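You operate a simulated robot arm through the tools that you are given. There is no shell and no other tool.

You run a simulated two-armed robot. Do the job below in one go: nothing can be reset, and whatever is moved stays where it is left.

TASK
Free the strap, slide the loose guard under it and pull it tight.
Fine: buckle lever shut before the pull; the green mark shows. Where these are worked on the way, their far stop is far enough and under half their travel is too little: buckle lever.

It is judged by the outcome, as a careful person would: the job done as asked, and still so three seconds after it is handed in. It fails if anything else is knocked over, pushed out of place, dropped, spilled or broken.

THE ROBOT
Two 7-joint arms with fingered hands on one trunk that stands fixed in place. Base frame: the origin is at the foot of the trunk, x ahead of it, y to its left, z up. Readings come in mm, rad, newtons and seconds.
The left shoulder is at [21, 208, 1273], the right one opposite. Each reaches about 1152 mm from its shoulder. Payload 5 kg a hand.
Tool frame (each hand has its own): the origin (TCP) lies between the finger pads and is the grasp point; the fingertips stand 48 mm ahead of it; z points along the fingers, y is the line along which they close. The gripper opens to 160 mm; its body begins 56 mm behind the TCP. The gripper is a hand of 4 fingers: y runs from the thumb to the fingers, the wrist lies at [-26, -142, -252] in the tool frame, and closing takes about 1.5 s.
Orientation is told as [roll, pitch, yaw] about the base's x, y, z axes, in that order, counted from this pose: with the fingers straight down and the wrist toward the robot, the tool's x, y and z point along [0, 1, 0], [1, 0, 0] and [0, 0, -1] of the base frame.

THE INTERFACE
- The arms move only by the tool play_rows. It takes "left_moves", "right_moves" or both (then of equal length, played together; a hand with none holds still); each is a list of rows, each a list of 7 numbers: the shift along the tool's x, y, z in mm, then the turn, a rotation vector about the tool's x, y, z in rad, then the opening, from 0 (shut) to 1 (fully open). In form: [[x, y, z, ax, ay, az, grip], ...]. A call has 1 to 20 rows; each row shifts and turns the commanded pose from where the row before left it, along the tool's axes as they then stand. Each row takes 0.2 s and may step no farther than 50 mm and 0.15 rad from the row before; otherwise, or with a gripper value out of range, the whole call is refused. Where a pose cannot be reached the arm comes as near as it can. A force on the tool above 90 N (or 10 N above the force at the start of the call, whichever is more), or a blocked arm, ends the call early, and 0.2 s more pass. Each finger travels about 108 mm/s and halts on what it meets, pressing with about 21 N; the grip force reading is that of the motor and also rises with nothing between the fingers. The clock runs only during rows and for 0.2 s after the last one: add rows that do not move to give the fingers time. The reply holds the time, the measured pose of the TCP, the force on the tool along the base axes, the opening and the grip force, in the units named above and with some noise, with the torque about the TCP (base axes, N m) and any sound that the robot's microphone picked up, and new pictures: "pictures" is both (left out), scene, wrist or none (wrist: the cameras of the hands that moved).
- Cameras (640 x 400 px; columns grow to the right, rows downward): "scene" is now at [85.9, 37.4, 1449.7]; the picture's right is [0.48, -0.88, -0.00], its down [-0.59, -0.32, -0.74] and it looks along [0.65, 0.35, -0.67] (base axes); focal length 318 px, centre (320, 200). "left" rides on the left gripper at [-87, -133, -189] in its tool frame; the picture's right is [-0.83, -0.26, 0.49], its down [0.51, -0.71, 0.49] and it looks along [0.22, 0.66, 0.72] (tool axes); focal length 238 px, centre (320, 200). "right" rides on the right gripper at [87, -133, -189] in its tool frame; the picture's right is [-0.83, 0.26, -0.49], its down [-0.51, -0.71, 0.49] and it looks along [-0.22, 0.66, 0.72] (tool axes); focal length 238 px, centre (320, 200). There is no depth. A picture from a camera that has moved, and an enlarged one, comes with that camera's place and axes in the base frame and with its lens.
- lift_body(by): moves the trunk up (or, below 0, down) by that many mm; the arms and the scene camera ride with it, the base frame stays. It gives what a move gives, with no picture.
- set_grasp(shape, hand): the hand has 4 fingers and takes this shape, open, in about a second: jaw (thumb against the fingers, like two jaws); tri (thumb and two fingers); tip (a fingertip pinch); poke (one finger out to press); point (the index stretched); flat (the hand flat); cup (the hand cupped); fist (a fist). The gripper value then closes the fingers along that shape, each until it touches; the sizes above hold for jaw. It gives what a move gives, with no picture.
- aim_head(pan, tilt): turns the head with the scene camera to pan (to the left, within 1.501 rad either way) and tilt (down, from -0.506 to 1.204), counted from straight ahead of the robot. It gives what a move gives, and a new picture of the scene camera.
- close_up(camera, box): a new picture of the part [left, top, right, bottom] of that camera's present view, enlarged. The clock stands still meanwhile.
- sign_off(): hands the job in; it is judged then, once.

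Places have to be worked out from the pictures, the camera data and where the tool is seen. Open the grippers and draw the arms clear of the work before you hand the job in, unless the task says otherwise.

The tools are called after ">>>" as name(argument=value, ...) on one line, values as JSON. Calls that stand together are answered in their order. play_rows: Moves the arms, as the interface text tells. Its arguments: {"type":"object","properties":{"left_moves":{"type":"array"},"right_moves":{"type":"array"},"pictures":{"type":"string","enum":["both","scene","wrist","none"]}},"required":[]} The other tools are called the same way: lift_body (by) moves the trunk up or down; set_grasp (shape, hand) gives the hand a shape; aim_head (pan, tilt) turns the head that bears the scene camera; close_up (camera, box) takes an enlarged picture of a part of a camera's view; sign_off () hands the job in.

At the start:

```text
t: 0.0
left_tool_pos: [605.6, 538.0, 1089.2]
left_ee_rot: [0.0, 0.0, 0.001]
left_contact_force: [0.1, 0.1, -0.6]
left_ft_torque: [0.05, 0.04, 0.02]
left_gripper_width: 159.5
left_finger_force: 0.1
left_shape: jaw
right_tool_pos: [815.0, -67.4, 1057.3]
right_ee_rot: [0.0, -0.001, 0.001]
right_contact_force: [-0.1, 0.4, 0.1]
right_ft_torque: [-0.04, -0.02, 0.03]
right_gripper_width: 159.4
right_finger_force: 0.0
right_shape: jaw
trunk travel left (down, up): [-275.0, 415.0]
head pan, tilt (commanded): [0.497, 0.738]
```

scene: 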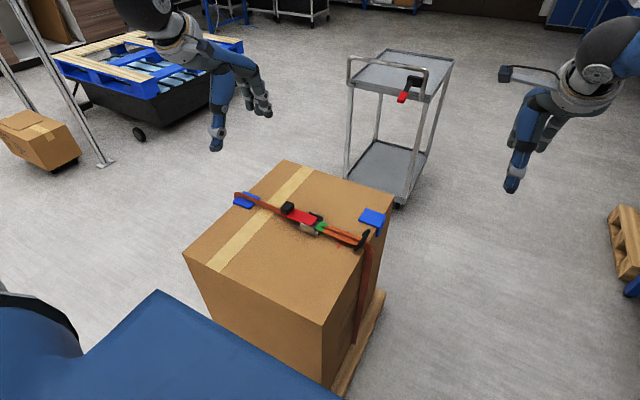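
right: 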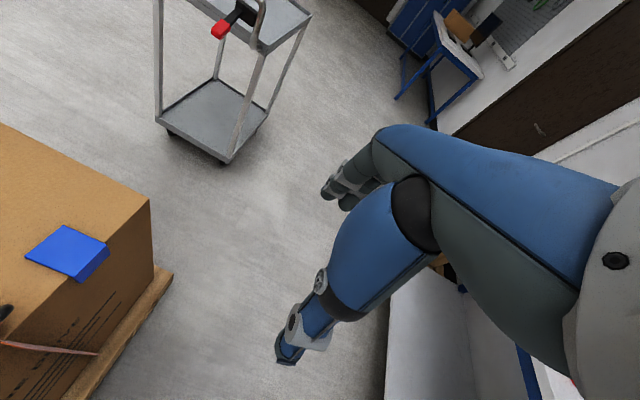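
left: 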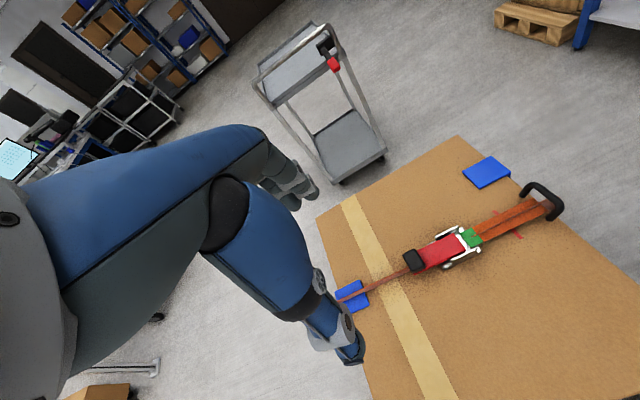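

The scene shows a box with a red strap over its top, a buckle with a red lever, one blue guard under the strap at the left edge, and a loose blue guard at the right-far corner. I take close-ups to understand the parts.

>>> close_up(camera="scene", box=[220, 170, 410, 290])

>>> close_up(camera="left", box=[320, 140, 580, 320])

>>> close_up(camera="scene", box=[280, 190, 400, 265])

```text
3.33 times, centred on (315, 230) of scene
camera zoom: at [85.9, 37.4, 1449.7], right [0.48, -0.88, 0.0], down [-0.59, -0.32, -0.74], along [0.65, 0.35, -0.67], focal length 1060 px, centre (337, 100)
```

zoom: 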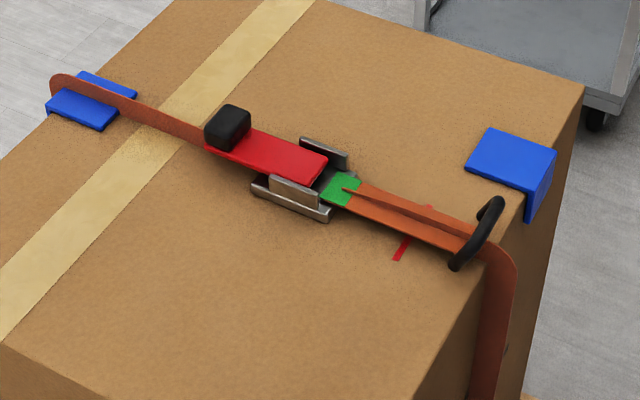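

```text
2.22 times, centred on (450, 230) of left
camera zoom: at [472.0, 450.1, 1280.3], right [-0.26, -0.83, -0.49], down [-0.71, 0.51, -0.49], along [0.66, 0.22, -0.72], focal length 530 px, centre (31, 133)
```

zoom: 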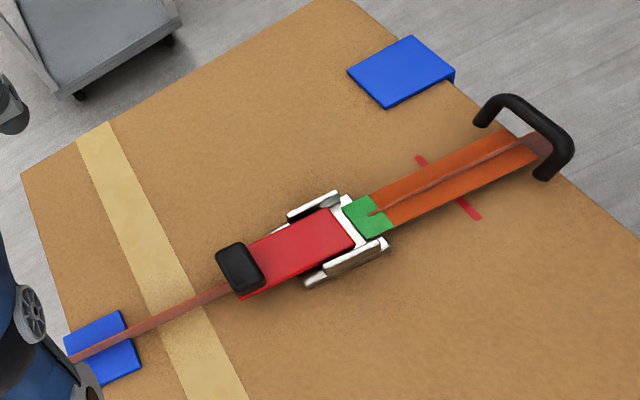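

```text
5.33 times, centred on (340, 228) of scene
camera zoom: at [85.9, 37.4, 1449.7], right [0.48, -0.88, 0.0], down [-0.59, -0.32, -0.74], along [0.65, 0.35, -0.67], focal length 1696 px, centre (213, 53)
```

zoom: 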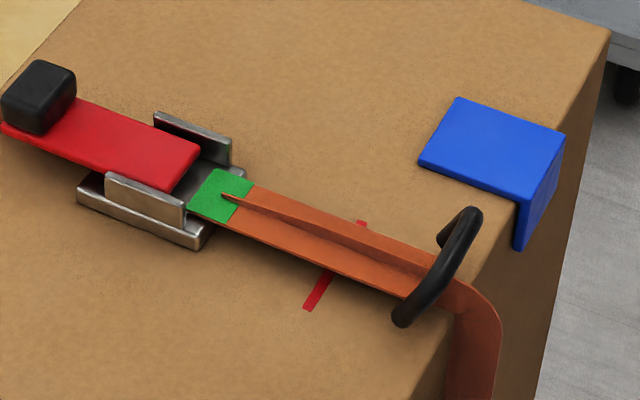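

Triangulating the scene and left pictures: the lever knob is at about [660, 461, 770], the lever pivot near y≈375, the strap runs along y at x≈660 over the edge at y≈195, and the loose guard covers x 750–813, y 192–258 on a box top at z≈735. I bring the left hand above the knob and narrow its opening somewhat for a closer look.

>>> play_rows(left_moves=[[-15, 11, 34, 0, 0, 0, 0.8], [-15, 11, 34, 0, 0, 0, 0.7], [-15, 11, 34, 0, 0, 0, 0.6], [-15, 11, 34, 0, 0, 0, 0.55], [-17, 11, 34, 0, 0, 0, 0.55]])

```text
t: 1.2
left_tool_pos: [659.6, 458.6, 920.3]
left_ee_rot: [0.0, 0.0, 0.0]
left_contact_force: [1.1, -0.2, 0.1]
left_ft_torque: [-0.02, 0.14, -0.02]
left_gripper_width: 88.5
left_finger_force: 0.1
left_shape: jaw
right_tool_pos: [816.4, -67.4, 1054.3]
right_ee_rot: [0.001, 0.002, -0.002]
right_contact_force: [0.3, -0.5, -1.2]
right_ft_torque: [0.02, 0.05, 0.03]
right_gripper_width: 159.7
right_finger_force: 0.1
right_shape: jaw
trunk travel left (down, up): [-275.0, 415.0]
head pan, tilt (commanded): [0.497, 0.738]
camera scene: at [87.4, 37.2, 1449.6], right [0.48, -0.88, 0.0], down [-0.59, -0.32, -0.74], along [0.65, 0.35, -0.67], focal length 318 px, centre (320, 200)
camera left: at [527.6, 371.2, 1110.0], right [-0.26, -0.83, -0.49], down [-0.71, 0.51, -0.49], along [0.66, 0.22, -0.72], focal length 238 px, centre (320, 200)
```

scene: 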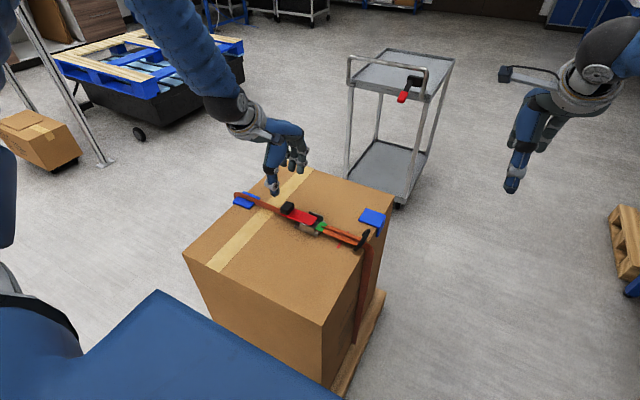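
left: 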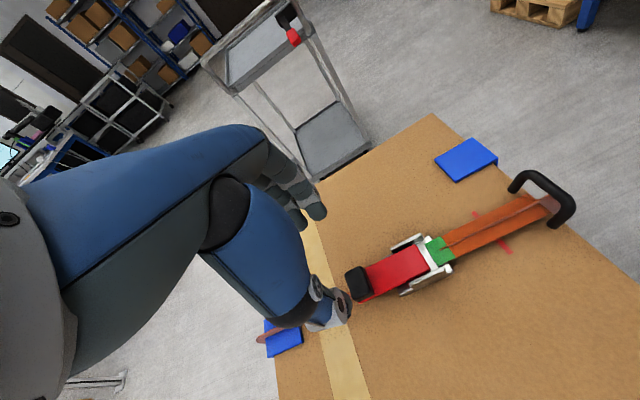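

The left camera is now nearer; I enlarge the buckle and the handle from it to refine their places.

>>> close_up(camera="left", box=[320, 200, 480, 300])

>>> close_up(camera="left", box=[420, 130, 580, 260])

>>> close_up(camera="scene", box=[225, 130, 345, 240])

```text
4.00 times, centred on (400, 250) of left
camera zoom: at [527.6, 371.2, 1110.0], right [-0.26, -0.83, -0.49], down [-0.71, 0.51, -0.49], along [0.66, 0.22, -0.72], focal length 953 px, centre (0, 0)
```

zoom: 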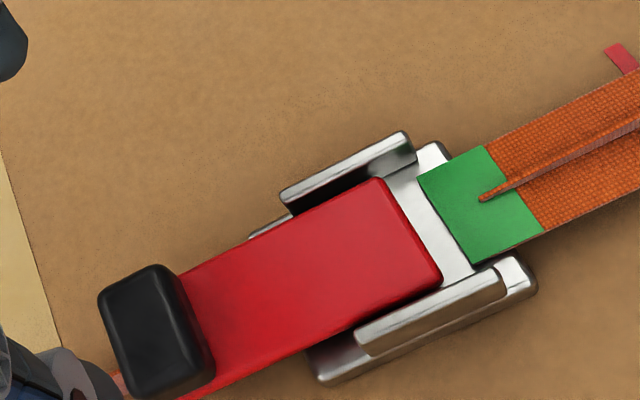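

```text
3.08 times, centred on (500, 195) of left
camera zoom: at [527.6, 371.2, 1110.0], right [-0.26, -0.83, -0.49], down [-0.71, 0.51, -0.49], along [0.66, 0.22, -0.72], focal length 733 px, centre (-234, 215)
```

zoom: 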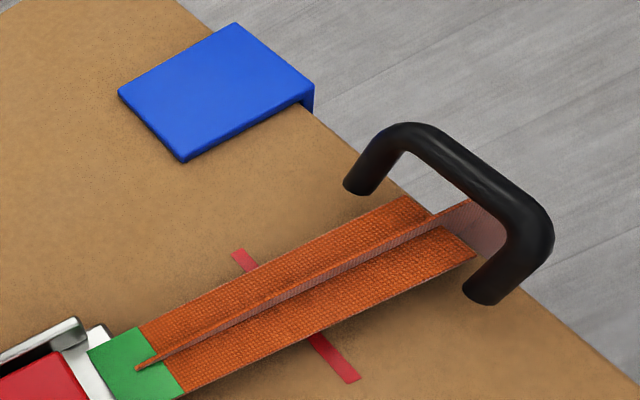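

```text
3.64 times, centred on (285, 185) of scene
camera zoom: at [87.4, 37.2, 1449.6], right [0.48, -0.88, 0.0], down [-0.59, -0.32, -0.74], along [0.65, 0.35, -0.67], focal length 1157 px, centre (447, 254)
```

zoom: 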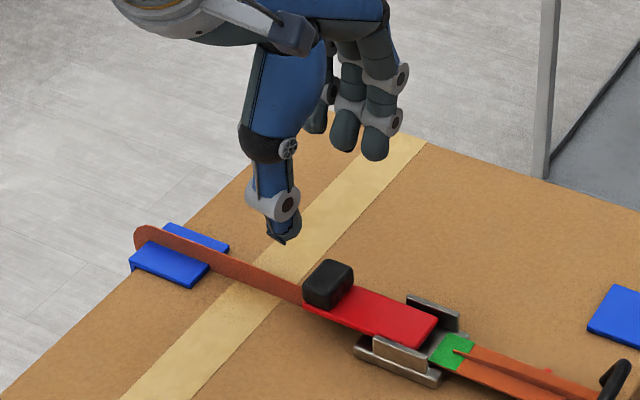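

The knob centre refines to about [660, 463, 772], ~45 mm wide along x. I lower the left hand around it, thumb on the near side and fingers on the far side.

>>> play_rows(left_moves=[[2, 0, 30, 0, 0, 0, 0.6], [2, 0, 30, 0, 0, 0, 0.6], [2, 0, 30, 0, 0, 0, 0.6], [0, 0, 22, 0, 0, 0, 0.6], [0, 0, 0, 0, 0, 0, 0.6]])

```text
t: 2.4
left_tool_pos: [657.5, 466.2, 809.1]
left_ee_rot: [0.0, 0.0, -0.001]
left_contact_force: [-0.9, -1.2, 0.6]
left_ft_torque: [0.01, -0.02, -0.01]
left_gripper_width: 95.5
left_finger_force: 0.1
left_shape: jaw
right_tool_pos: [815.3, -67.0, 1057.7]
right_ee_rot: [0.001, 0.001, 0.001]
right_contact_force: [-0.1, -0.6, -0.4]
right_ft_torque: [-0.01, 0.01, 0.02]
right_gripper_width: 159.5
right_finger_force: 0.0
right_shape: jaw
trunk travel left (down, up): [-275.0, 415.0]
head pan, tilt (commanded): [0.497, 0.738]
camera scene: at [85.6, 37.3, 1449.8], right [0.48, -0.88, 0.0], down [-0.59, -0.32, -0.74], along [0.65, 0.35, -0.67], focal length 318 px, centre (320, 200)
camera left: at [526.3, 378.8, 998.8], right [-0.26, -0.83, -0.49], down [-0.71, 0.51, -0.49], along [0.66, 0.22, -0.72], focal length 238 px, centre (320, 200)
```

scene: 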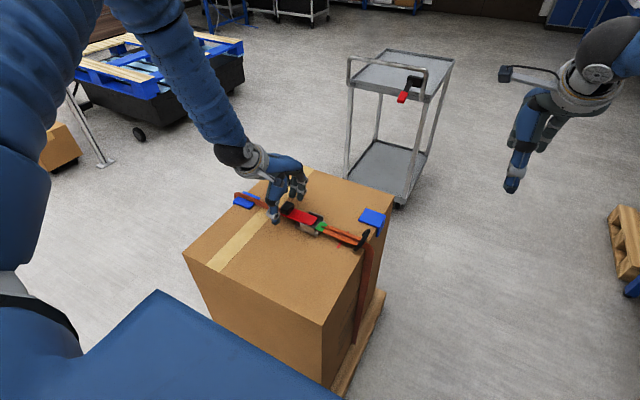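
left: 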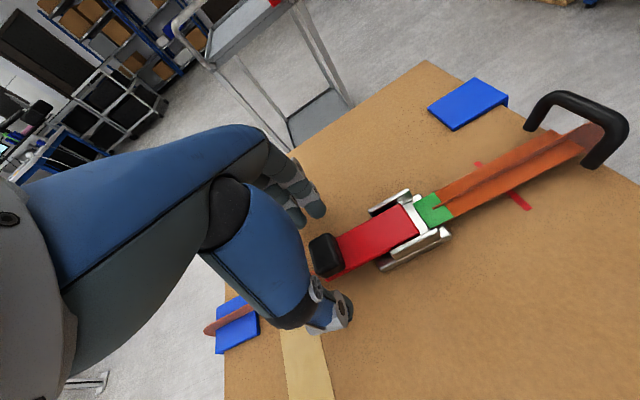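

>>> close_up(camera="scene", box=[240, 160, 340, 240])

>>> close_up(camera="left", box=[240, 160, 440, 340])

```text
5.00 times, centred on (290, 200) of scene
camera zoom: at [85.6, 37.3, 1449.8], right [0.48, -0.88, 0.0], down [-0.59, -0.32, -0.74], along [0.65, 0.35, -0.67], focal length 1590 px, centre (470, 200)
```

zoom: 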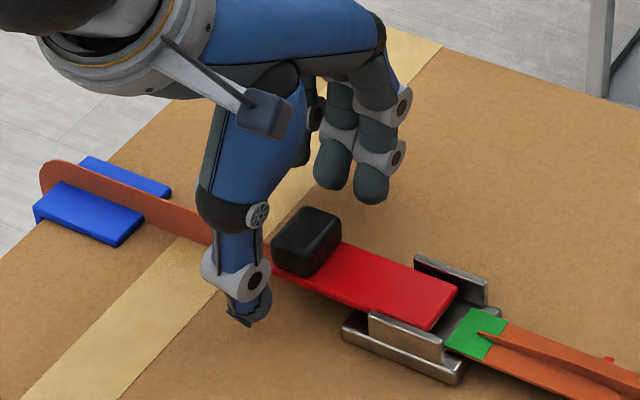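

```text
2.22 times, centred on (340, 250) of left
camera zoom: at [526.3, 378.8, 998.8], right [-0.26, -0.83, -0.49], down [-0.71, 0.51, -0.49], along [0.66, 0.22, -0.72], focal length 530 px, centre (276, 89)
```

zoom: 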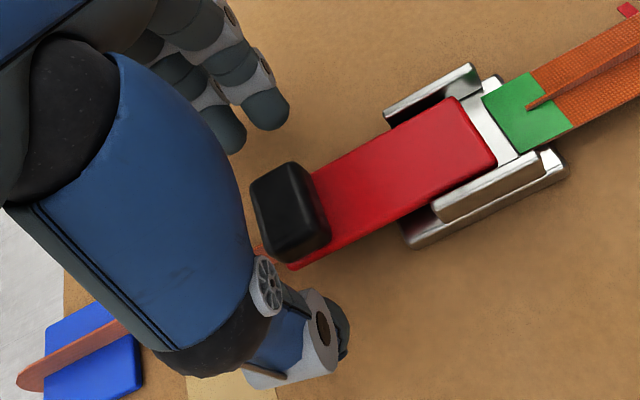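

The thumb (x≈600) and fingers (x≈720) straddle the knob at y≈463. I lower 10 mm more and close.

>>> play_rows(left_moves=[[-2, 2, 10, 0, 0, 0, 0.55], [0, 0, 0, 0, 0, 0, 0.3], [0, 0, 0, 0, 0, 0, 0.15], [0, 0, 0, 0, 0, 0, 0.05], [0, 0, 0, 0, 0, 0, 0.05], [0, 0, 0, 0, 0, 0, 0.05]])

>>> close_up(camera="scene", box=[240, 160, 340, 240])

```text
t: 3.8
left_tool_pos: [658.6, 464.6, 797.5]
left_ee_rot: [0.0, 0.006, 0.001]
left_contact_force: [-18.9, 0.1, -0.7]
left_ft_torque: [-0.02, 0.76, 0.07]
left_gripper_width: 30.8
left_finger_force: 20.7
left_shape: jaw
right_tool_pos: [814.9, -66.7, 1058.0]
right_ee_rot: [0.001, 0.001, -0.001]
right_contact_force: [-0.4, 0.1, 0.7]
right_ft_torque: [0.03, -0.03, 0.0]
right_gripper_width: 159.6
right_finger_force: 0.1
right_shape: jaw
trunk travel left (down, up): [-275.0, 415.0]
head pan, tilt (commanded): [0.497, 0.738]
camera scene: at [84.6, 37.5, 1449.8], right [0.48, -0.88, 0.0], down [-0.59, -0.32, -0.74], along [0.65, 0.35, -0.67], focal length 318 px, centre (320, 200)
camera left: at [526.8, 376.9, 988.2], right [-0.26, -0.83, -0.49], down [-0.71, 0.51, -0.49], along [0.65, 0.22, -0.73], focal length 238 px, centre (320, 200)
```

scene: 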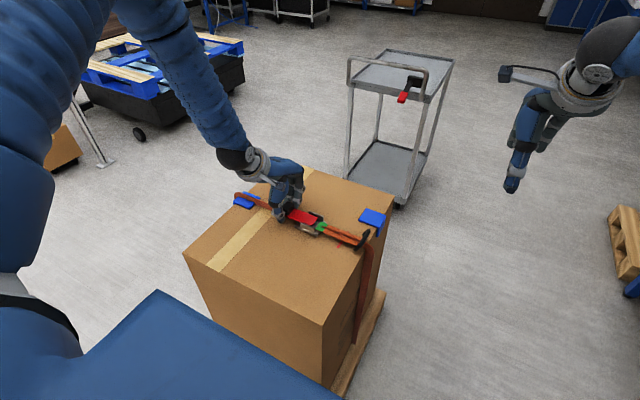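
left: 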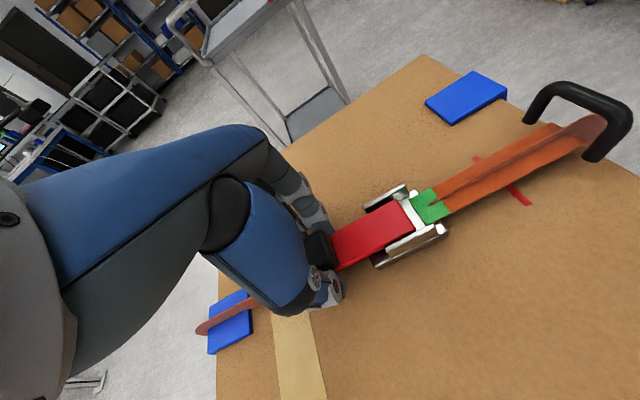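

```text
5.00 times, centred on (290, 200) of scene
camera zoom: at [84.6, 37.5, 1449.8], right [0.48, -0.88, 0.0], down [-0.59, -0.32, -0.74], along [0.65, 0.35, -0.67], focal length 1590 px, centre (470, 200)
```

zoom: 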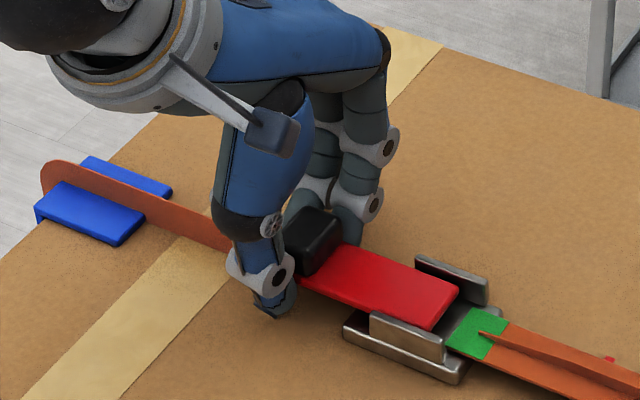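

The thumb presses (−19 N along x) while the fingers barely share the load, so I centre the hand by a few mm toward −x and keep closing.

>>> play_rows(left_moves=[[0, -3, 0, 0, 0, 0, 0.0], [0, 0, 0, 0, 0, 0, 0.0], [0, 0, 0, 0, 0, 0, 0.0]], pictures="none")

>>> close_up(camera="left", box=[240, 180, 440, 310])

```text
t: 4.6
left_tool_pos: [658.0, 465.0, 797.7]
left_ee_rot: [-0.002, -0.001, 0.001]
left_contact_force: [-13.0, 1.5, -0.6]
left_ft_torque: [0.08, 0.6, 0.11]
left_gripper_width: 31.1
left_finger_force: 20.7
left_shape: jaw
right_tool_pos: [815.3, -67.2, 1058.2]
right_ee_rot: [-0.002, -0.001, -0.001]
right_contact_force: [-0.1, -0.4, 0.5]
right_ft_torque: [-0.02, 0.0, -0.02]
right_gripper_width: 159.4
right_finger_force: 0.0
right_shape: jaw
trunk travel left (down, up): [-275.0, 415.0]
head pan, tilt (commanded): [0.497, 0.738]
```

```text
3.08 times, centred on (340, 245) of left
camera zoom: at [525.5, 376.7, 989.0], right [-0.26, -0.83, -0.49], down [-0.71, 0.51, -0.49], along [0.66, 0.22, -0.72], focal length 733 px, centre (258, 62)
```

zoom: 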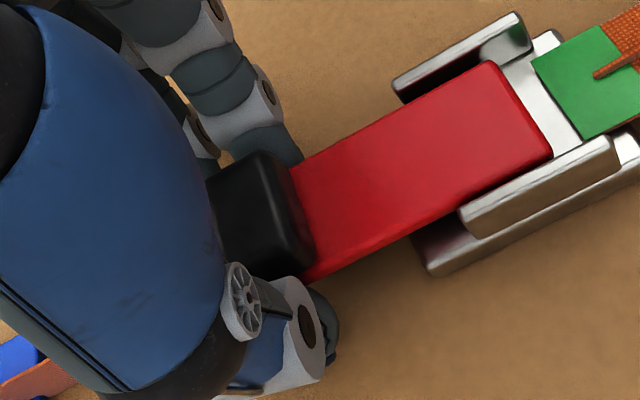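

The knob is held between thumb and fingers (31 mm). The pivot looks to be near y≈375, z≈750, so I start swinging the lever up about it in small steps.

>>> play_rows(left_moves=[[-5.2, -1, -8.7, 0, 0.1, 0, 0.0], [-5.2, -1, -8.7, 0, 0.1, 0, 0.0], [-5.2, -1, -8.7, 0, 0.1, 0, 0.0]])

>>> close_up(camera="scene", box=[240, 160, 340, 240])

```text
t: 5.4
left_tool_pos: [655.0, 449.3, 823.5]
left_ee_rot: [0.304, -0.003, 0.002]
left_contact_force: [-5.0, 18.8, 6.2]
left_ft_torque: [0.73, -0.02, 0.31]
left_gripper_width: 30.8
left_finger_force: 21.1
left_shape: jaw
right_tool_pos: [814.6, -67.6, 1057.9]
right_ee_rot: [0.0, 0.001, 0.0]
right_contact_force: [-0.1, -1.3, 0.4]
right_ft_torque: [0.13, -0.01, 0.03]
right_gripper_width: 159.6
right_finger_force: 0.2
right_shape: jaw
trunk travel left (down, up): [-275.0, 415.0]
head pan, tilt (commanded): [0.497, 0.738]
camera scene: at [85.4, 36.9, 1449.9], right [0.48, -0.88, 0.0], down [-0.59, -0.32, -0.74], along [0.65, 0.35, -0.67], focal length 318 px, centre (320, 200)
camera left: at [523.2, 308.5, 978.8], right [-0.25, -0.65, -0.71], down [-0.71, 0.63, -0.32], along [0.66, 0.43, -0.62], focal length 238 px, centre (320, 200)
```

scene: 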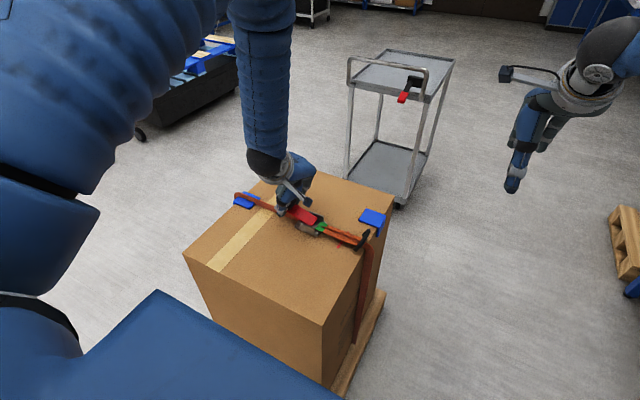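
left: 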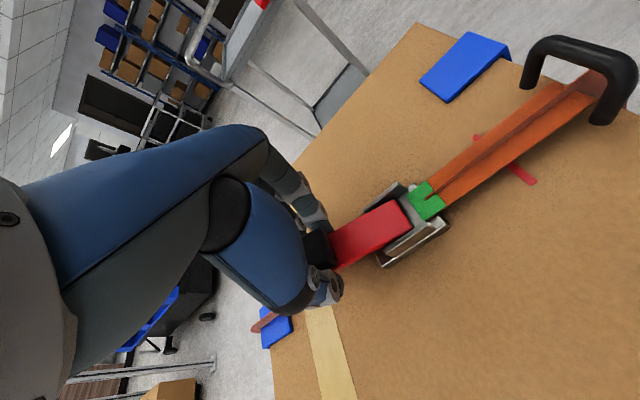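

```text
5.00 times, centred on (290, 200) of scene
camera zoom: at [85.4, 36.9, 1449.9], right [0.48, -0.88, 0.0], down [-0.59, -0.32, -0.74], along [0.65, 0.35, -0.67], focal length 1590 px, centre (470, 200)
```

zoom: 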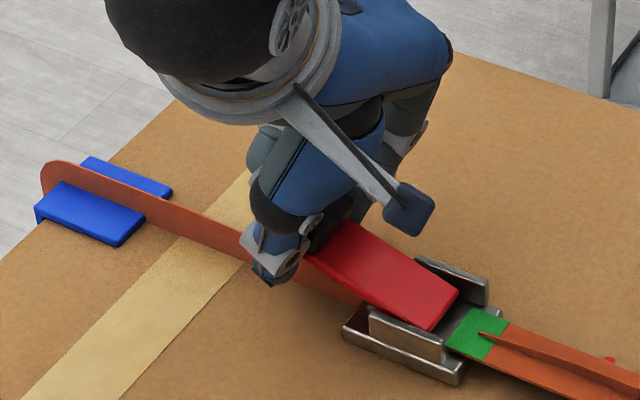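

The lever is rising with the hand (0.3 rad) with a small radial push of ~19 N. I relax the path slightly outward and continue the swing.

>>> play_rows(left_moves=[[-3.0, 0, -8.8, 0, 0.1, 0, 0.0], [-3.5, 0, -8.8, 0, 0.1, 0, 0.0], [-4.0, 0, -8.8, 0, 0.1, 0, 0.0]])

>>> close_up(camera="scene", box=[240, 160, 340, 240])

```text
t: 6.2
left_tool_pos: [654.6, 428.3, 844.4]
left_ee_rot: [0.601, -0.003, 0.0]
left_contact_force: [-1.3, 19.5, 14.6]
left_ft_torque: [1.0, -0.29, 0.23]
left_gripper_width: 30.7
left_finger_force: 20.8
left_shape: jaw
right_tool_pos: [815.2, -68.6, 1058.7]
right_ee_rot: [0.001, -0.002, -0.001]
right_contact_force: [-0.6, -1.9, 0.8]
right_ft_torque: [0.19, 0.01, 0.05]
right_gripper_width: 159.9
right_finger_force: 0.0
right_shape: jaw
trunk travel left (down, up): [-275.0, 415.0]
head pan, tilt (commanded): [0.497, 0.738]
camera scene: at [84.8, 36.2, 1449.9], right [0.48, -0.88, 0.0], down [-0.59, -0.32, -0.74], along [0.65, 0.35, -0.67], focal length 318 px, centre (320, 200)
camera left: at [522.0, 247.4, 951.9], right [-0.26, -0.41, -0.87], down [-0.71, 0.69, -0.12], along [0.66, 0.59, -0.47], focal length 238 px, centre (320, 200)
```

scene: 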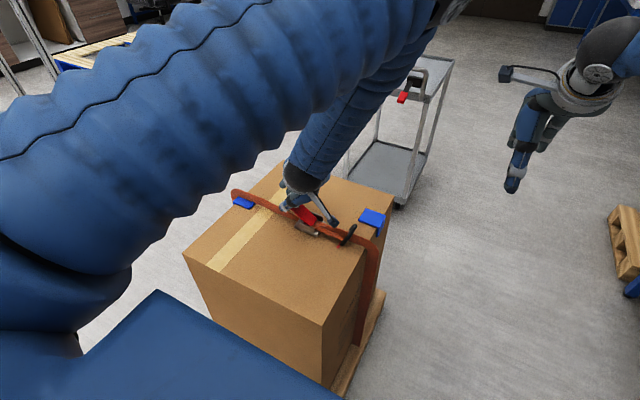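
left: 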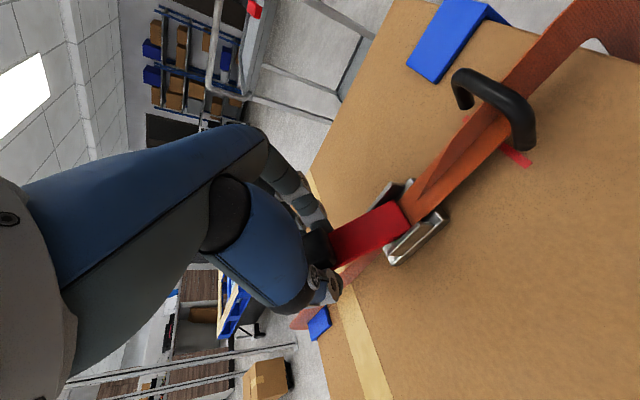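

```text
5.00 times, centred on (290, 200) of scene
camera zoom: at [84.8, 36.2, 1449.9], right [0.48, -0.88, 0.0], down [-0.59, -0.32, -0.74], along [0.65, 0.35, -0.67], focal length 1590 px, centre (470, 200)
```

zoom: 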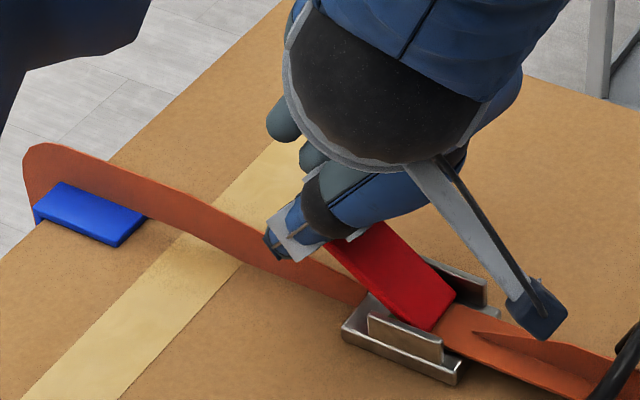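

The strap has gone slack (bulging up on both sides), and the green mark slid into the buckle while the handle moved in. I continue the lever toward its far stop, easing the radial load.

>>> play_rows(left_moves=[[-2.0, 0, -8.8, 0, 0.1, 0, 0.0], [-2.5, 0, -8.8, 0, 0.1, 0, 0.0], [-3.0, 0, -8.8, 0, 0.1, 0, 0.0]])

>>> close_up(camera="scene", box=[240, 160, 360, 250])

```text
t: 7.0
left_tool_pos: [655.3, 403.1, 858.1]
left_ee_rot: [0.903, 0.002, -0.001]
left_contact_force: [-3.3, 4.6, 4.9]
left_ft_torque: [0.27, -0.17, 0.15]
left_gripper_width: 30.7
left_finger_force: 21.3
left_shape: jaw
right_tool_pos: [815.8, -67.2, 1057.0]
right_ee_rot: [0.0, -0.001, 0.002]
right_contact_force: [-1.0, 0.0, -0.3]
right_ft_torque: [0.01, 0.0, -0.03]
right_gripper_width: 159.5
right_finger_force: 0.1
right_shape: jaw
trunk travel left (down, up): [-275.0, 415.0]
head pan, tilt (commanded): [0.497, 0.738]
camera scene: at [85.4, 36.7, 1449.7], right [0.48, -0.88, 0.0], down [-0.59, -0.32, -0.74], along [0.65, 0.35, -0.67], focal length 318 px, centre (320, 200)
camera left: at [522.0, 199.9, 908.3], right [-0.26, -0.14, -0.96], down [-0.71, 0.7, 0.09], along [0.66, 0.7, -0.28], focal length 238 px, centre (320, 200)
```

scene: 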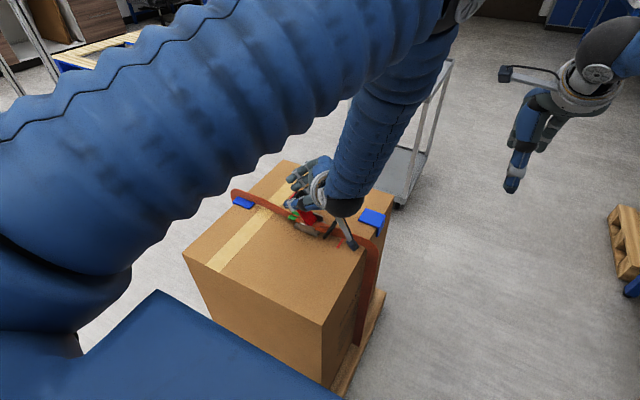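
left: 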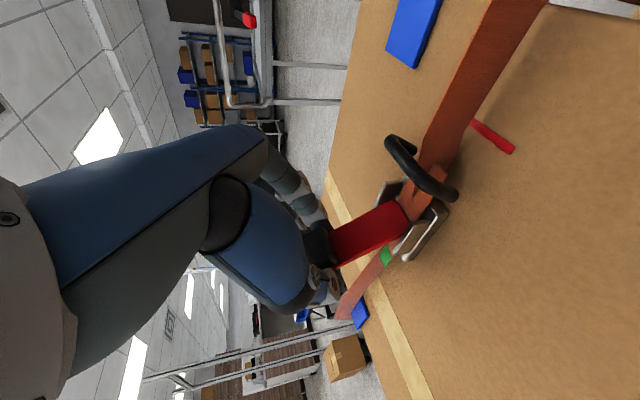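

```text
4.44 times, centred on (300, 205) of scene
camera zoom: at [85.4, 36.7, 1449.7], right [0.48, -0.88, 0.0], down [-0.59, -0.32, -0.74], along [0.65, 0.35, -0.67], focal length 1414 px, centre (409, 178)
```

zoom: 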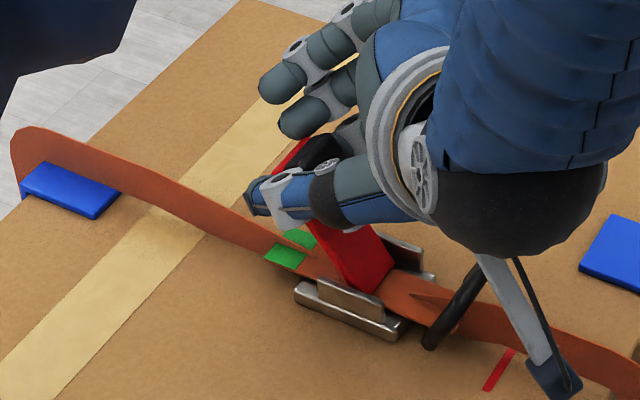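

The force dropped and the strap slid further: the green mark is now left of the buckle, and the handle sits by the buckle's right end. I carry on another 0.3 rad to look for the lever's stop.

>>> play_rows(left_moves=[[-3.5, 0, -8.8, 0, 0.1, 0, 0.0], [-3.5, 0, -8.8, 0, 0.1, 0, 0.0], [-3.5, 0, -8.8, 0, 0.1, 0, 0.0]])

>>> close_up(camera="scene", box=[240, 160, 400, 280])

```text
t: 7.8
left_tool_pos: [655.3, 376.3, 862.4]
left_ee_rot: [1.202, 0.002, 0.0]
left_contact_force: [-5.0, 1.5, -3.1]
left_ft_torque: [-0.09, -0.12, 0.03]
left_gripper_width: 30.4
left_finger_force: 20.9
left_shape: jaw
right_tool_pos: [816.1, -66.8, 1057.6]
right_ee_rot: [0.001, 0.0, 0.002]
right_contact_force: [-0.3, -0.7, -0.1]
right_ft_torque: [0.0, 0.02, -0.03]
right_gripper_width: 159.7
right_finger_force: 0.1
right_shape: jaw
trunk travel left (down, up): [-275.0, 415.0]
head pan, tilt (commanded): [0.497, 0.738]
camera scene: at [86.4, 37.5, 1449.6], right [0.48, -0.88, 0.0], down [-0.59, -0.32, -0.74], along [0.65, 0.35, -0.67], focal length 318 px, centre (320, 200)
camera left: at [521.7, 167.6, 851.6], right [-0.26, 0.15, -0.95], down [-0.71, 0.64, 0.3], along [0.66, 0.75, -0.06], focal length 238 px, centre (320, 200)
```

scene: 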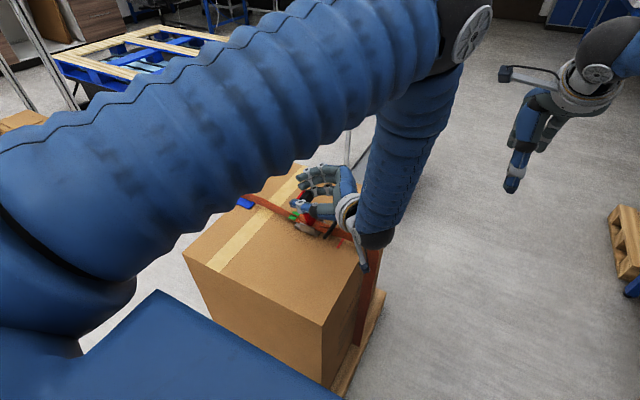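
left: 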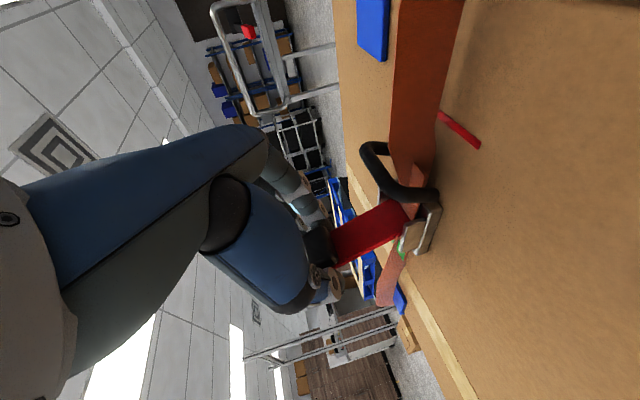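

```text
3.33 times, centred on (320, 220) of scene
camera zoom: at [86.4, 37.5, 1449.6], right [0.48, -0.88, 0.0], down [-0.59, -0.32, -0.74], along [0.65, 0.35, -0.67], focal length 1060 px, centre (320, 133)
```

zoom: 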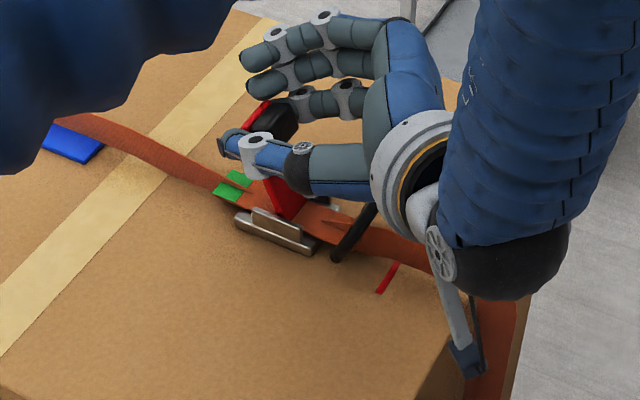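

Still little force, so the stop isn't reached at 1.2 rad. The hand stays well above the handle and strap, so I swing further in small steps.

>>> play_rows(left_moves=[[-3.8, 0, -8.8, 0, 0.1, 0, 0.0], [-3.8, 0, -8.8, 0, 0.1, 0, 0.0], [-3.8, 0, -8.8, 0, 0.1, 0, 0.0]])

>>> close_up(camera="scene", box=[240, 160, 400, 280])

```text
t: 8.6
left_tool_pos: [655.8, 351.1, 861.3]
left_ee_rot: [1.503, -0.002, 0.006]
left_contact_force: [-15.6, 31.9, 4.2]
left_ft_torque: [0.2, -0.23, 0.46]
left_gripper_width: 28.1
left_finger_force: 21.0
left_shape: jaw
right_tool_pos: [815.8, -65.3, 1057.1]
right_ee_rot: [0.0, 0.001, 0.0]
right_contact_force: [-0.1, 0.3, 0.6]
right_ft_torque: [-0.03, 0.02, -0.03]
right_gripper_width: 159.7
right_finger_force: 0.1
right_shape: jaw
trunk travel left (down, up): [-275.0, 415.0]
head pan, tilt (commanded): [0.497, 0.738]
camera scene: at [84.5, 40.1, 1449.9], right [0.48, -0.88, 0.0], down [-0.59, -0.32, -0.74], along [0.65, 0.35, -0.67], focal length 318 px, centre (320, 200)
camera left: at [523.0, 155.5, 787.6], right [-0.26, 0.43, -0.87], down [-0.71, 0.52, 0.47], along [0.65, 0.74, 0.17], focal length 238 px, centre (320, 200)
```

scene: 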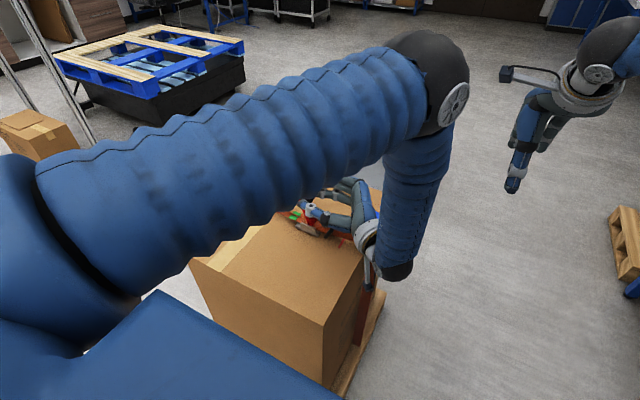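
left: 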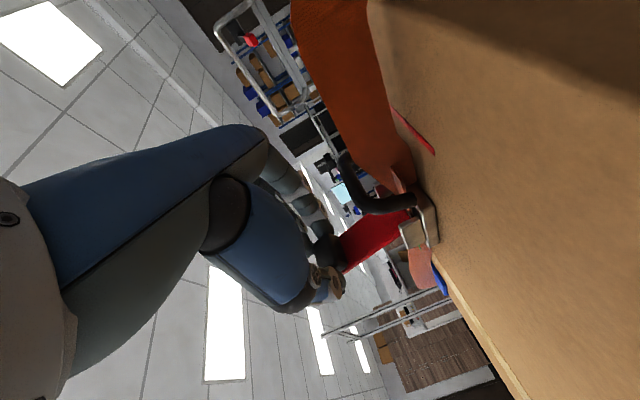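

```text
3.33 times, centred on (320, 220) of scene
camera zoom: at [84.5, 40.1, 1449.9], right [0.48, -0.88, 0.0], down [-0.59, -0.32, -0.74], along [0.65, 0.35, -0.67], focal length 1060 px, centre (320, 133)
```

zoom: 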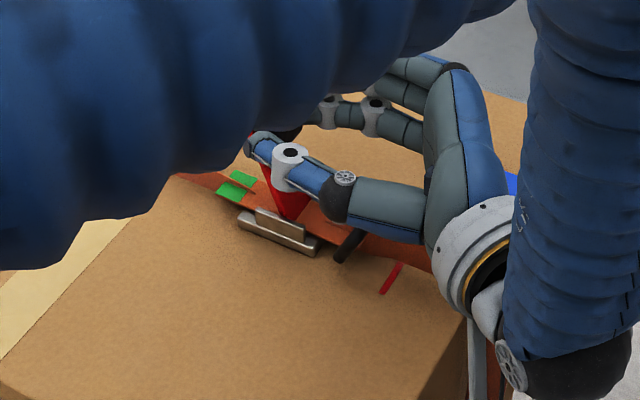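

The y force jumped to 32 N and the knob began to slip in the fingers: the lever is at its far stop (nearly upright). I ease off, open the fingers and lift the hand straight up off the knob.

>>> play_rows(left_moves=[[0, 0, 3, 0, 0, 0, 0.1], [0, 0, 0, 0, 0, 0, 0.3], [0, 0, 0, 0, 0, 0, 0.5], [0, 0, 0, 0, 0, 0, 0.6], [0, 0, 0, 0, 0, 0, 0.6]], pictures="both")

>>> close_up(camera="scene", box=[260, 180, 380, 270])

```text
t: 9.8
left_tool_pos: [656.6, 348.8, 858.5]
left_ee_rot: [1.5, -0.001, -0.001]
left_contact_force: [0.5, -0.4, -0.4]
left_ft_torque: [0.01, 0.0, -0.03]
left_gripper_width: 95.4
left_finger_force: 0.0
left_shape: jaw
right_tool_pos: [816.3, -69.1, 1056.2]
right_ee_rot: [0.003, 0.001, -0.001]
right_contact_force: [-0.4, -0.2, -0.2]
right_ft_torque: [0.04, 0.0, -0.03]
right_gripper_width: 159.7
right_finger_force: 0.0
right_shape: jaw
trunk travel left (down, up): [-275.0, 415.0]
head pan, tilt (commanded): [0.497, 0.738]
camera scene: at [86.2, 36.7, 1449.7], right [0.48, -0.88, 0.0], down [-0.59, -0.32, -0.74], along [0.65, 0.35, -0.67], focal length 318 px, centre (320, 200)
camera left: at [523.3, 153.8, 786.7], right [-0.26, 0.43, -0.87], down [-0.71, 0.53, 0.47], along [0.66, 0.74, 0.17], focal length 238 px, centre (320, 200)
```

scene: 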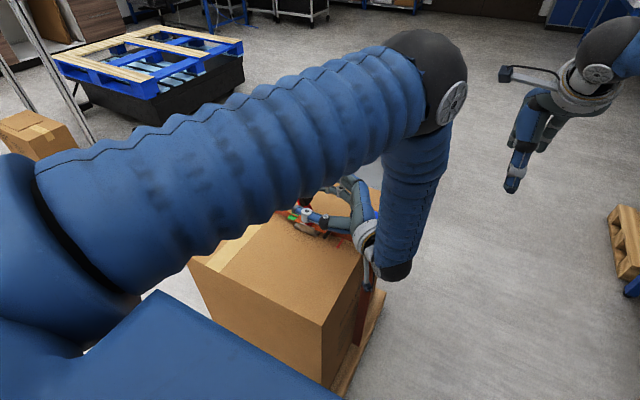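
left: 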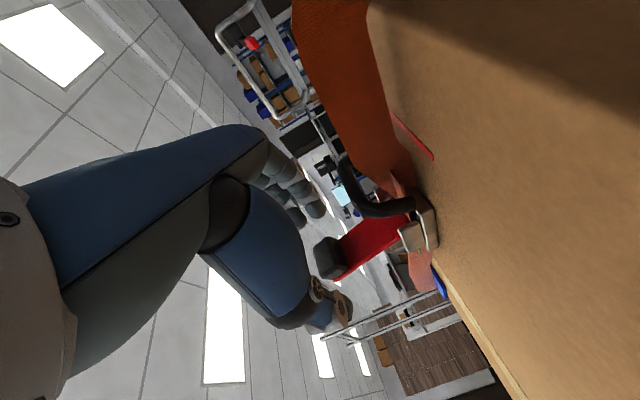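

```text
4.44 times, centred on (320, 225) of scene
camera zoom: at [86.2, 36.7, 1449.7], right [0.48, -0.88, 0.0], down [-0.59, -0.32, -0.74], along [0.65, 0.35, -0.67], focal length 1414 px, centre (320, 89)
```

zoom: 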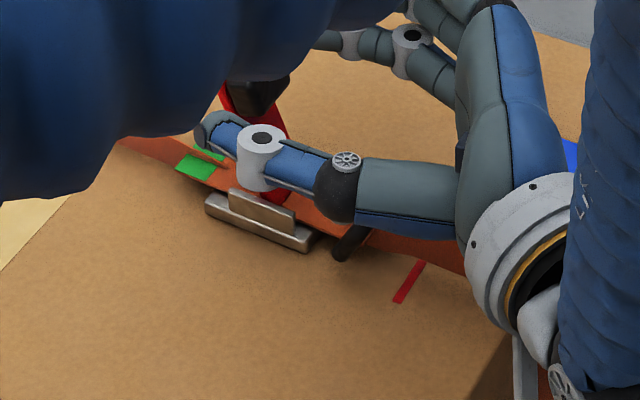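

The lever stays upright on its own. I raise the left hand clear, turn it back to vertical, and park it up-left out of the way.

>>> play_rows(left_moves=[[45, 0, 0, 0, 0, 0, 0.6], [45, 0, 0, 0, 0, 0, 0.6], [45, 0, 0, 0, 0, 0, 0.6], [30, 0, 0, 0, -0.15, 0, 0.6], [30, 0, 0, 0, -0.15, 0, 0.6], [20, 0, 0, 0, -0.15, 0, 0.6], [20, 0, 0, 0, -0.15, 0, 0.6], [20, 0, 0, 0, -0.15, 0, 0.6], [20, 0, 0, 0, -0.15, 0, 0.6], [20, 0, 0, 0, -0.15, 0, 0.6], [20, 0, 0, 0, -0.15, 0, 0.6], [20, 0, 0, 0, -0.15, 0, 0.6], [20, 0, 0, 0, -0.15, 0, 0.6]])

```text
t: 12.6
left_tool_pos: [653.1, 487.2, 1142.0]
left_ee_rot: [-0.003, 0.005, 0.001]
left_contact_force: [-2.5, 3.3, -7.2]
left_ft_torque: [-0.58, -0.43, -0.01]
left_gripper_width: 95.4
left_finger_force: 0.0
left_shape: jaw
right_tool_pos: [815.1, -67.1, 1057.6]
right_ee_rot: [-0.002, -0.001, -0.004]
right_contact_force: [-0.4, -1.7, -0.5]
right_ft_torque: [0.26, 0.0, 0.0]
right_gripper_width: 159.5
right_finger_force: 0.1
right_shape: jaw
trunk travel left (down, up): [-275.0, 415.0]
head pan, tilt (commanded): [0.497, 0.738]
camera scene: at [85.1, 39.6, 1449.3], right [0.48, -0.88, 0.0], down [-0.59, -0.32, -0.74], along [0.65, 0.35, -0.67], focal length 318 px, centre (320, 200)
camera left: at [520.7, 400.1, 1334.1], right [-0.26, -0.84, -0.48], down [-0.71, 0.51, -0.49], along [0.65, 0.22, -0.73], focal length 238 px, centre (320, 200)
```

scene: 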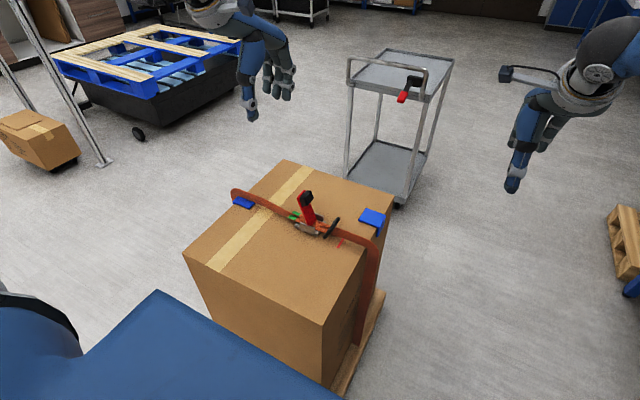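
left: 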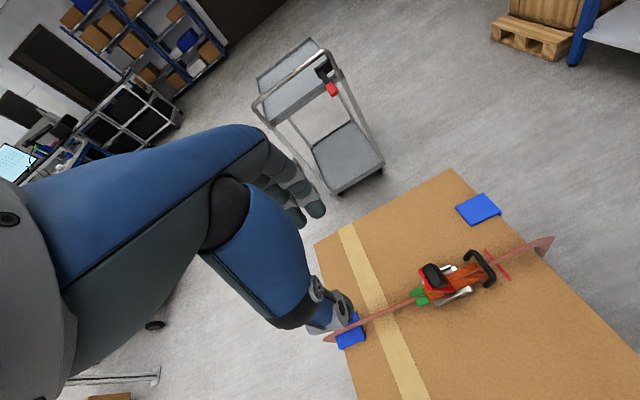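

>>> close_up(camera="scene", box=[280, 180, 400, 270])

>>> close_up(camera="left", box=[390, 180, 570, 310])

>>> close_up(camera="scene", box=[330, 190, 410, 350])

```text
4.44 times, centred on (340, 225) of scene
camera zoom: at [85.1, 39.6, 1449.3], right [0.48, -0.88, 0.0], down [-0.59, -0.32, -0.74], along [0.65, 0.35, -0.67], focal length 1414 px, centre (231, 89)
```

zoom: 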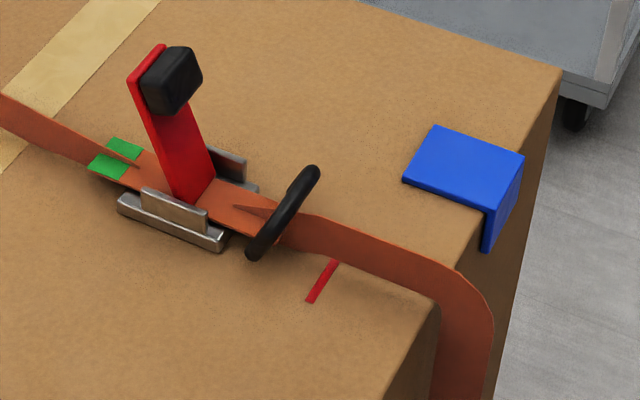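

```text
3.08 times, centred on (480, 245) of left
camera zoom: at [520.7, 400.1, 1334.1], right [-0.26, -0.84, -0.48], down [-0.71, 0.51, -0.49], along [0.65, 0.22, -0.73], focal length 733 px, centre (-172, 62)
```

zoom: 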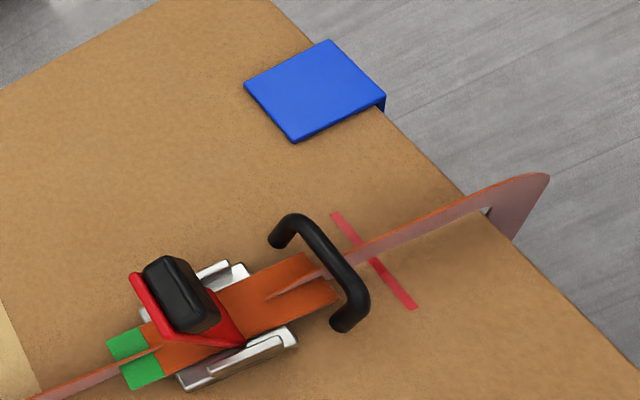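

```text
2.50 times, centred on (370, 270) of scene
camera zoom: at [85.1, 39.6, 1449.3], right [0.48, -0.88, 0.0], down [-0.59, -0.32, -0.74], along [0.65, 0.35, -0.67], focal length 795 px, centre (195, 25)
```

zoom: 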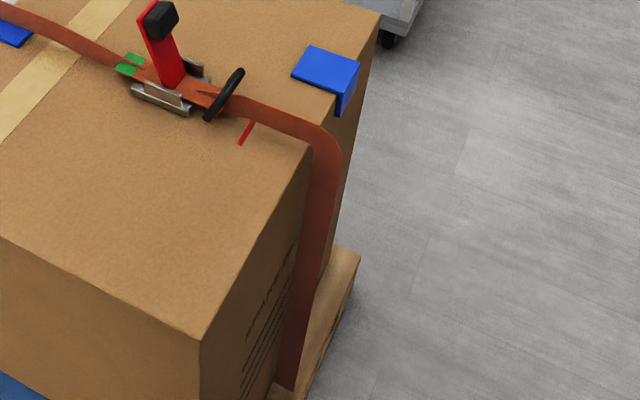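

The strap is now slack: its lower edge is ~18 mm above the box near the edge, the lever is upright and the handle sits at y≈305. The red tick (x≈617–690, y≈267) looks like the guard's place, so the guard must slide about −120 mm along x; I shape the right hand into a single pushing finger.

>>> set_grasp(shape="poke", hand="right")

>>> close_up(camera="scene", box=[480, 20, 640, 220])

>>> close_up(camera="right", box=[200, 100, 480, 400])

```text
t: 13.5
left_tool_pos: [654.5, 483.8, 1148.8]
left_ee_rot: [0.006, 0.001, -0.001]
left_contact_force: [-0.4, -1.2, -0.6]
left_ft_torque: [0.01, 0.02, -0.01]
left_gripper_width: 95.7
left_finger_force: 0.1
left_shape: jaw
right_tool_pos: [815.0, -67.7, 1056.4]
right_ee_rot: [0.0, -0.001, 0.0]
right_contact_force: [-0.1, 0.1, 0.8]
right_ft_torque: [-0.03, 0.05, -0.04]
right_gripper_width: 0.0
right_finger_force: 0.0
right_shape: poke
trunk travel left (down, up): [-275.0, 415.0]
head pan, tilt (commanded): [0.497, 0.738]
```

```text
2.00 times, centred on (560, 120) of scene
camera zoom: at [85.9, 37.2, 1449.7], right [0.48, -0.88, 0.0], down [-0.59, -0.32, -0.74], along [0.65, 0.35, -0.67], focal length 636 px, centre (-160, 360)
```

zoom: 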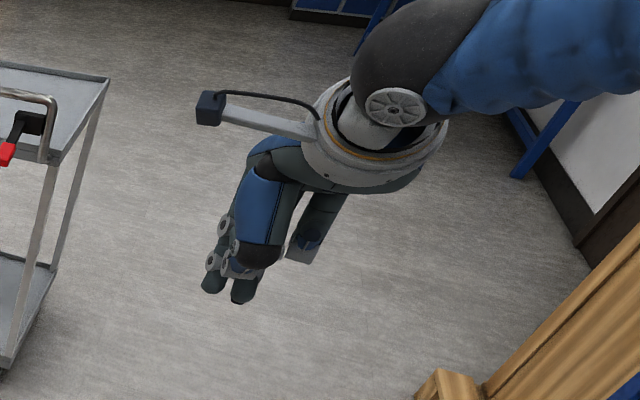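

```text
1.33 times, centred on (340, 250) of right
camera zoom: at [683.6, 19.9, 1246.2], right [0.26, -0.83, 0.49], down [-0.71, -0.51, -0.49], along [0.66, -0.22, -0.72], focal length 318 px, centre (293, 133)
```

zoom: 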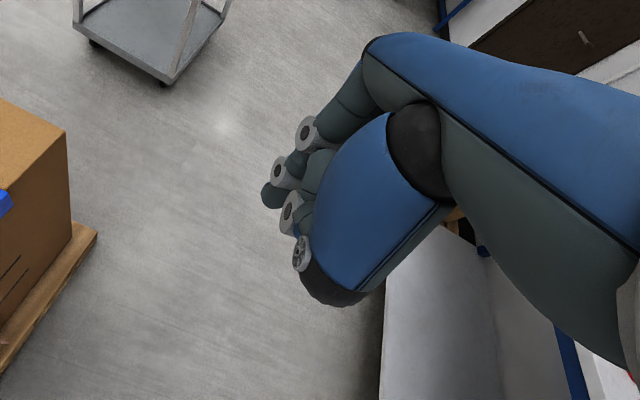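

The poke shape is hard to read here; I compare it with "point" before choosing.

>>> set_grasp(shape="point", hand="right")

>>> close_up(camera="scene", box=[500, 60, 600, 200])

>>> close_up(camera="right", box=[200, 100, 480, 400])

```text
t: 14.4
left_tool_pos: [654.6, 485.7, 1147.5]
left_ee_rot: [0.007, 0.0, -0.001]
left_contact_force: [-1.0, -0.7, 0.3]
left_ft_torque: [-0.01, 0.0, 0.0]
left_gripper_width: 95.5
left_finger_force: 0.1
left_shape: jaw
right_tool_pos: [816.4, -67.2, 1057.0]
right_ee_rot: [0.002, 0.0, 0.0]
right_contact_force: [0.2, -0.4, 0.2]
right_ft_torque: [-0.02, -0.01, -0.02]
right_gripper_width: 0.1
right_finger_force: 0.0
right_shape: point
trunk travel left (down, up): [-275.0, 415.0]
head pan, tilt (commanded): [0.497, 0.738]
```

```text
2.86 times, centred on (550, 130) of scene
camera zoom: at [85.9, 37.4, 1449.7], right [0.48, -0.88, 0.0], down [-0.59, -0.32, -0.74], along [0.65, 0.35, -0.67], focal length 909 px, centre (-337, 400)
```

zoom: 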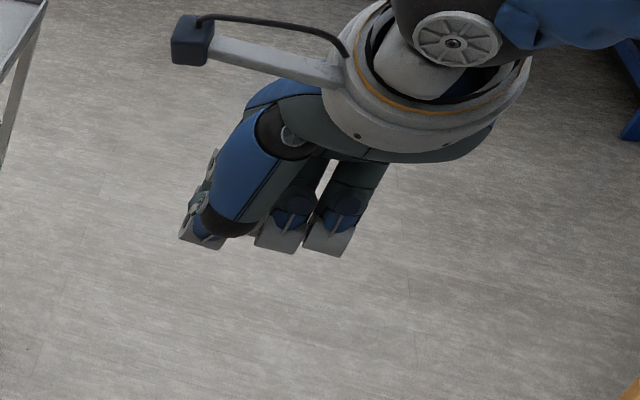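

```text
1.33 times, centred on (340, 250) of right
camera zoom: at [683.5, 20.3, 1246.2], right [0.26, -0.83, 0.49], down [-0.71, -0.51, -0.49], along [0.66, -0.22, -0.72], focal length 318 px, centre (293, 133)
```

zoom: 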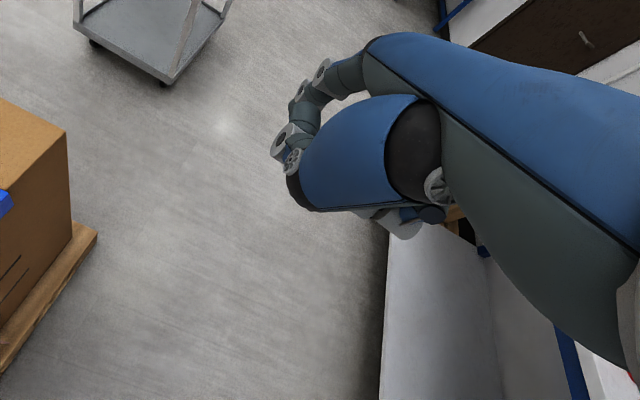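

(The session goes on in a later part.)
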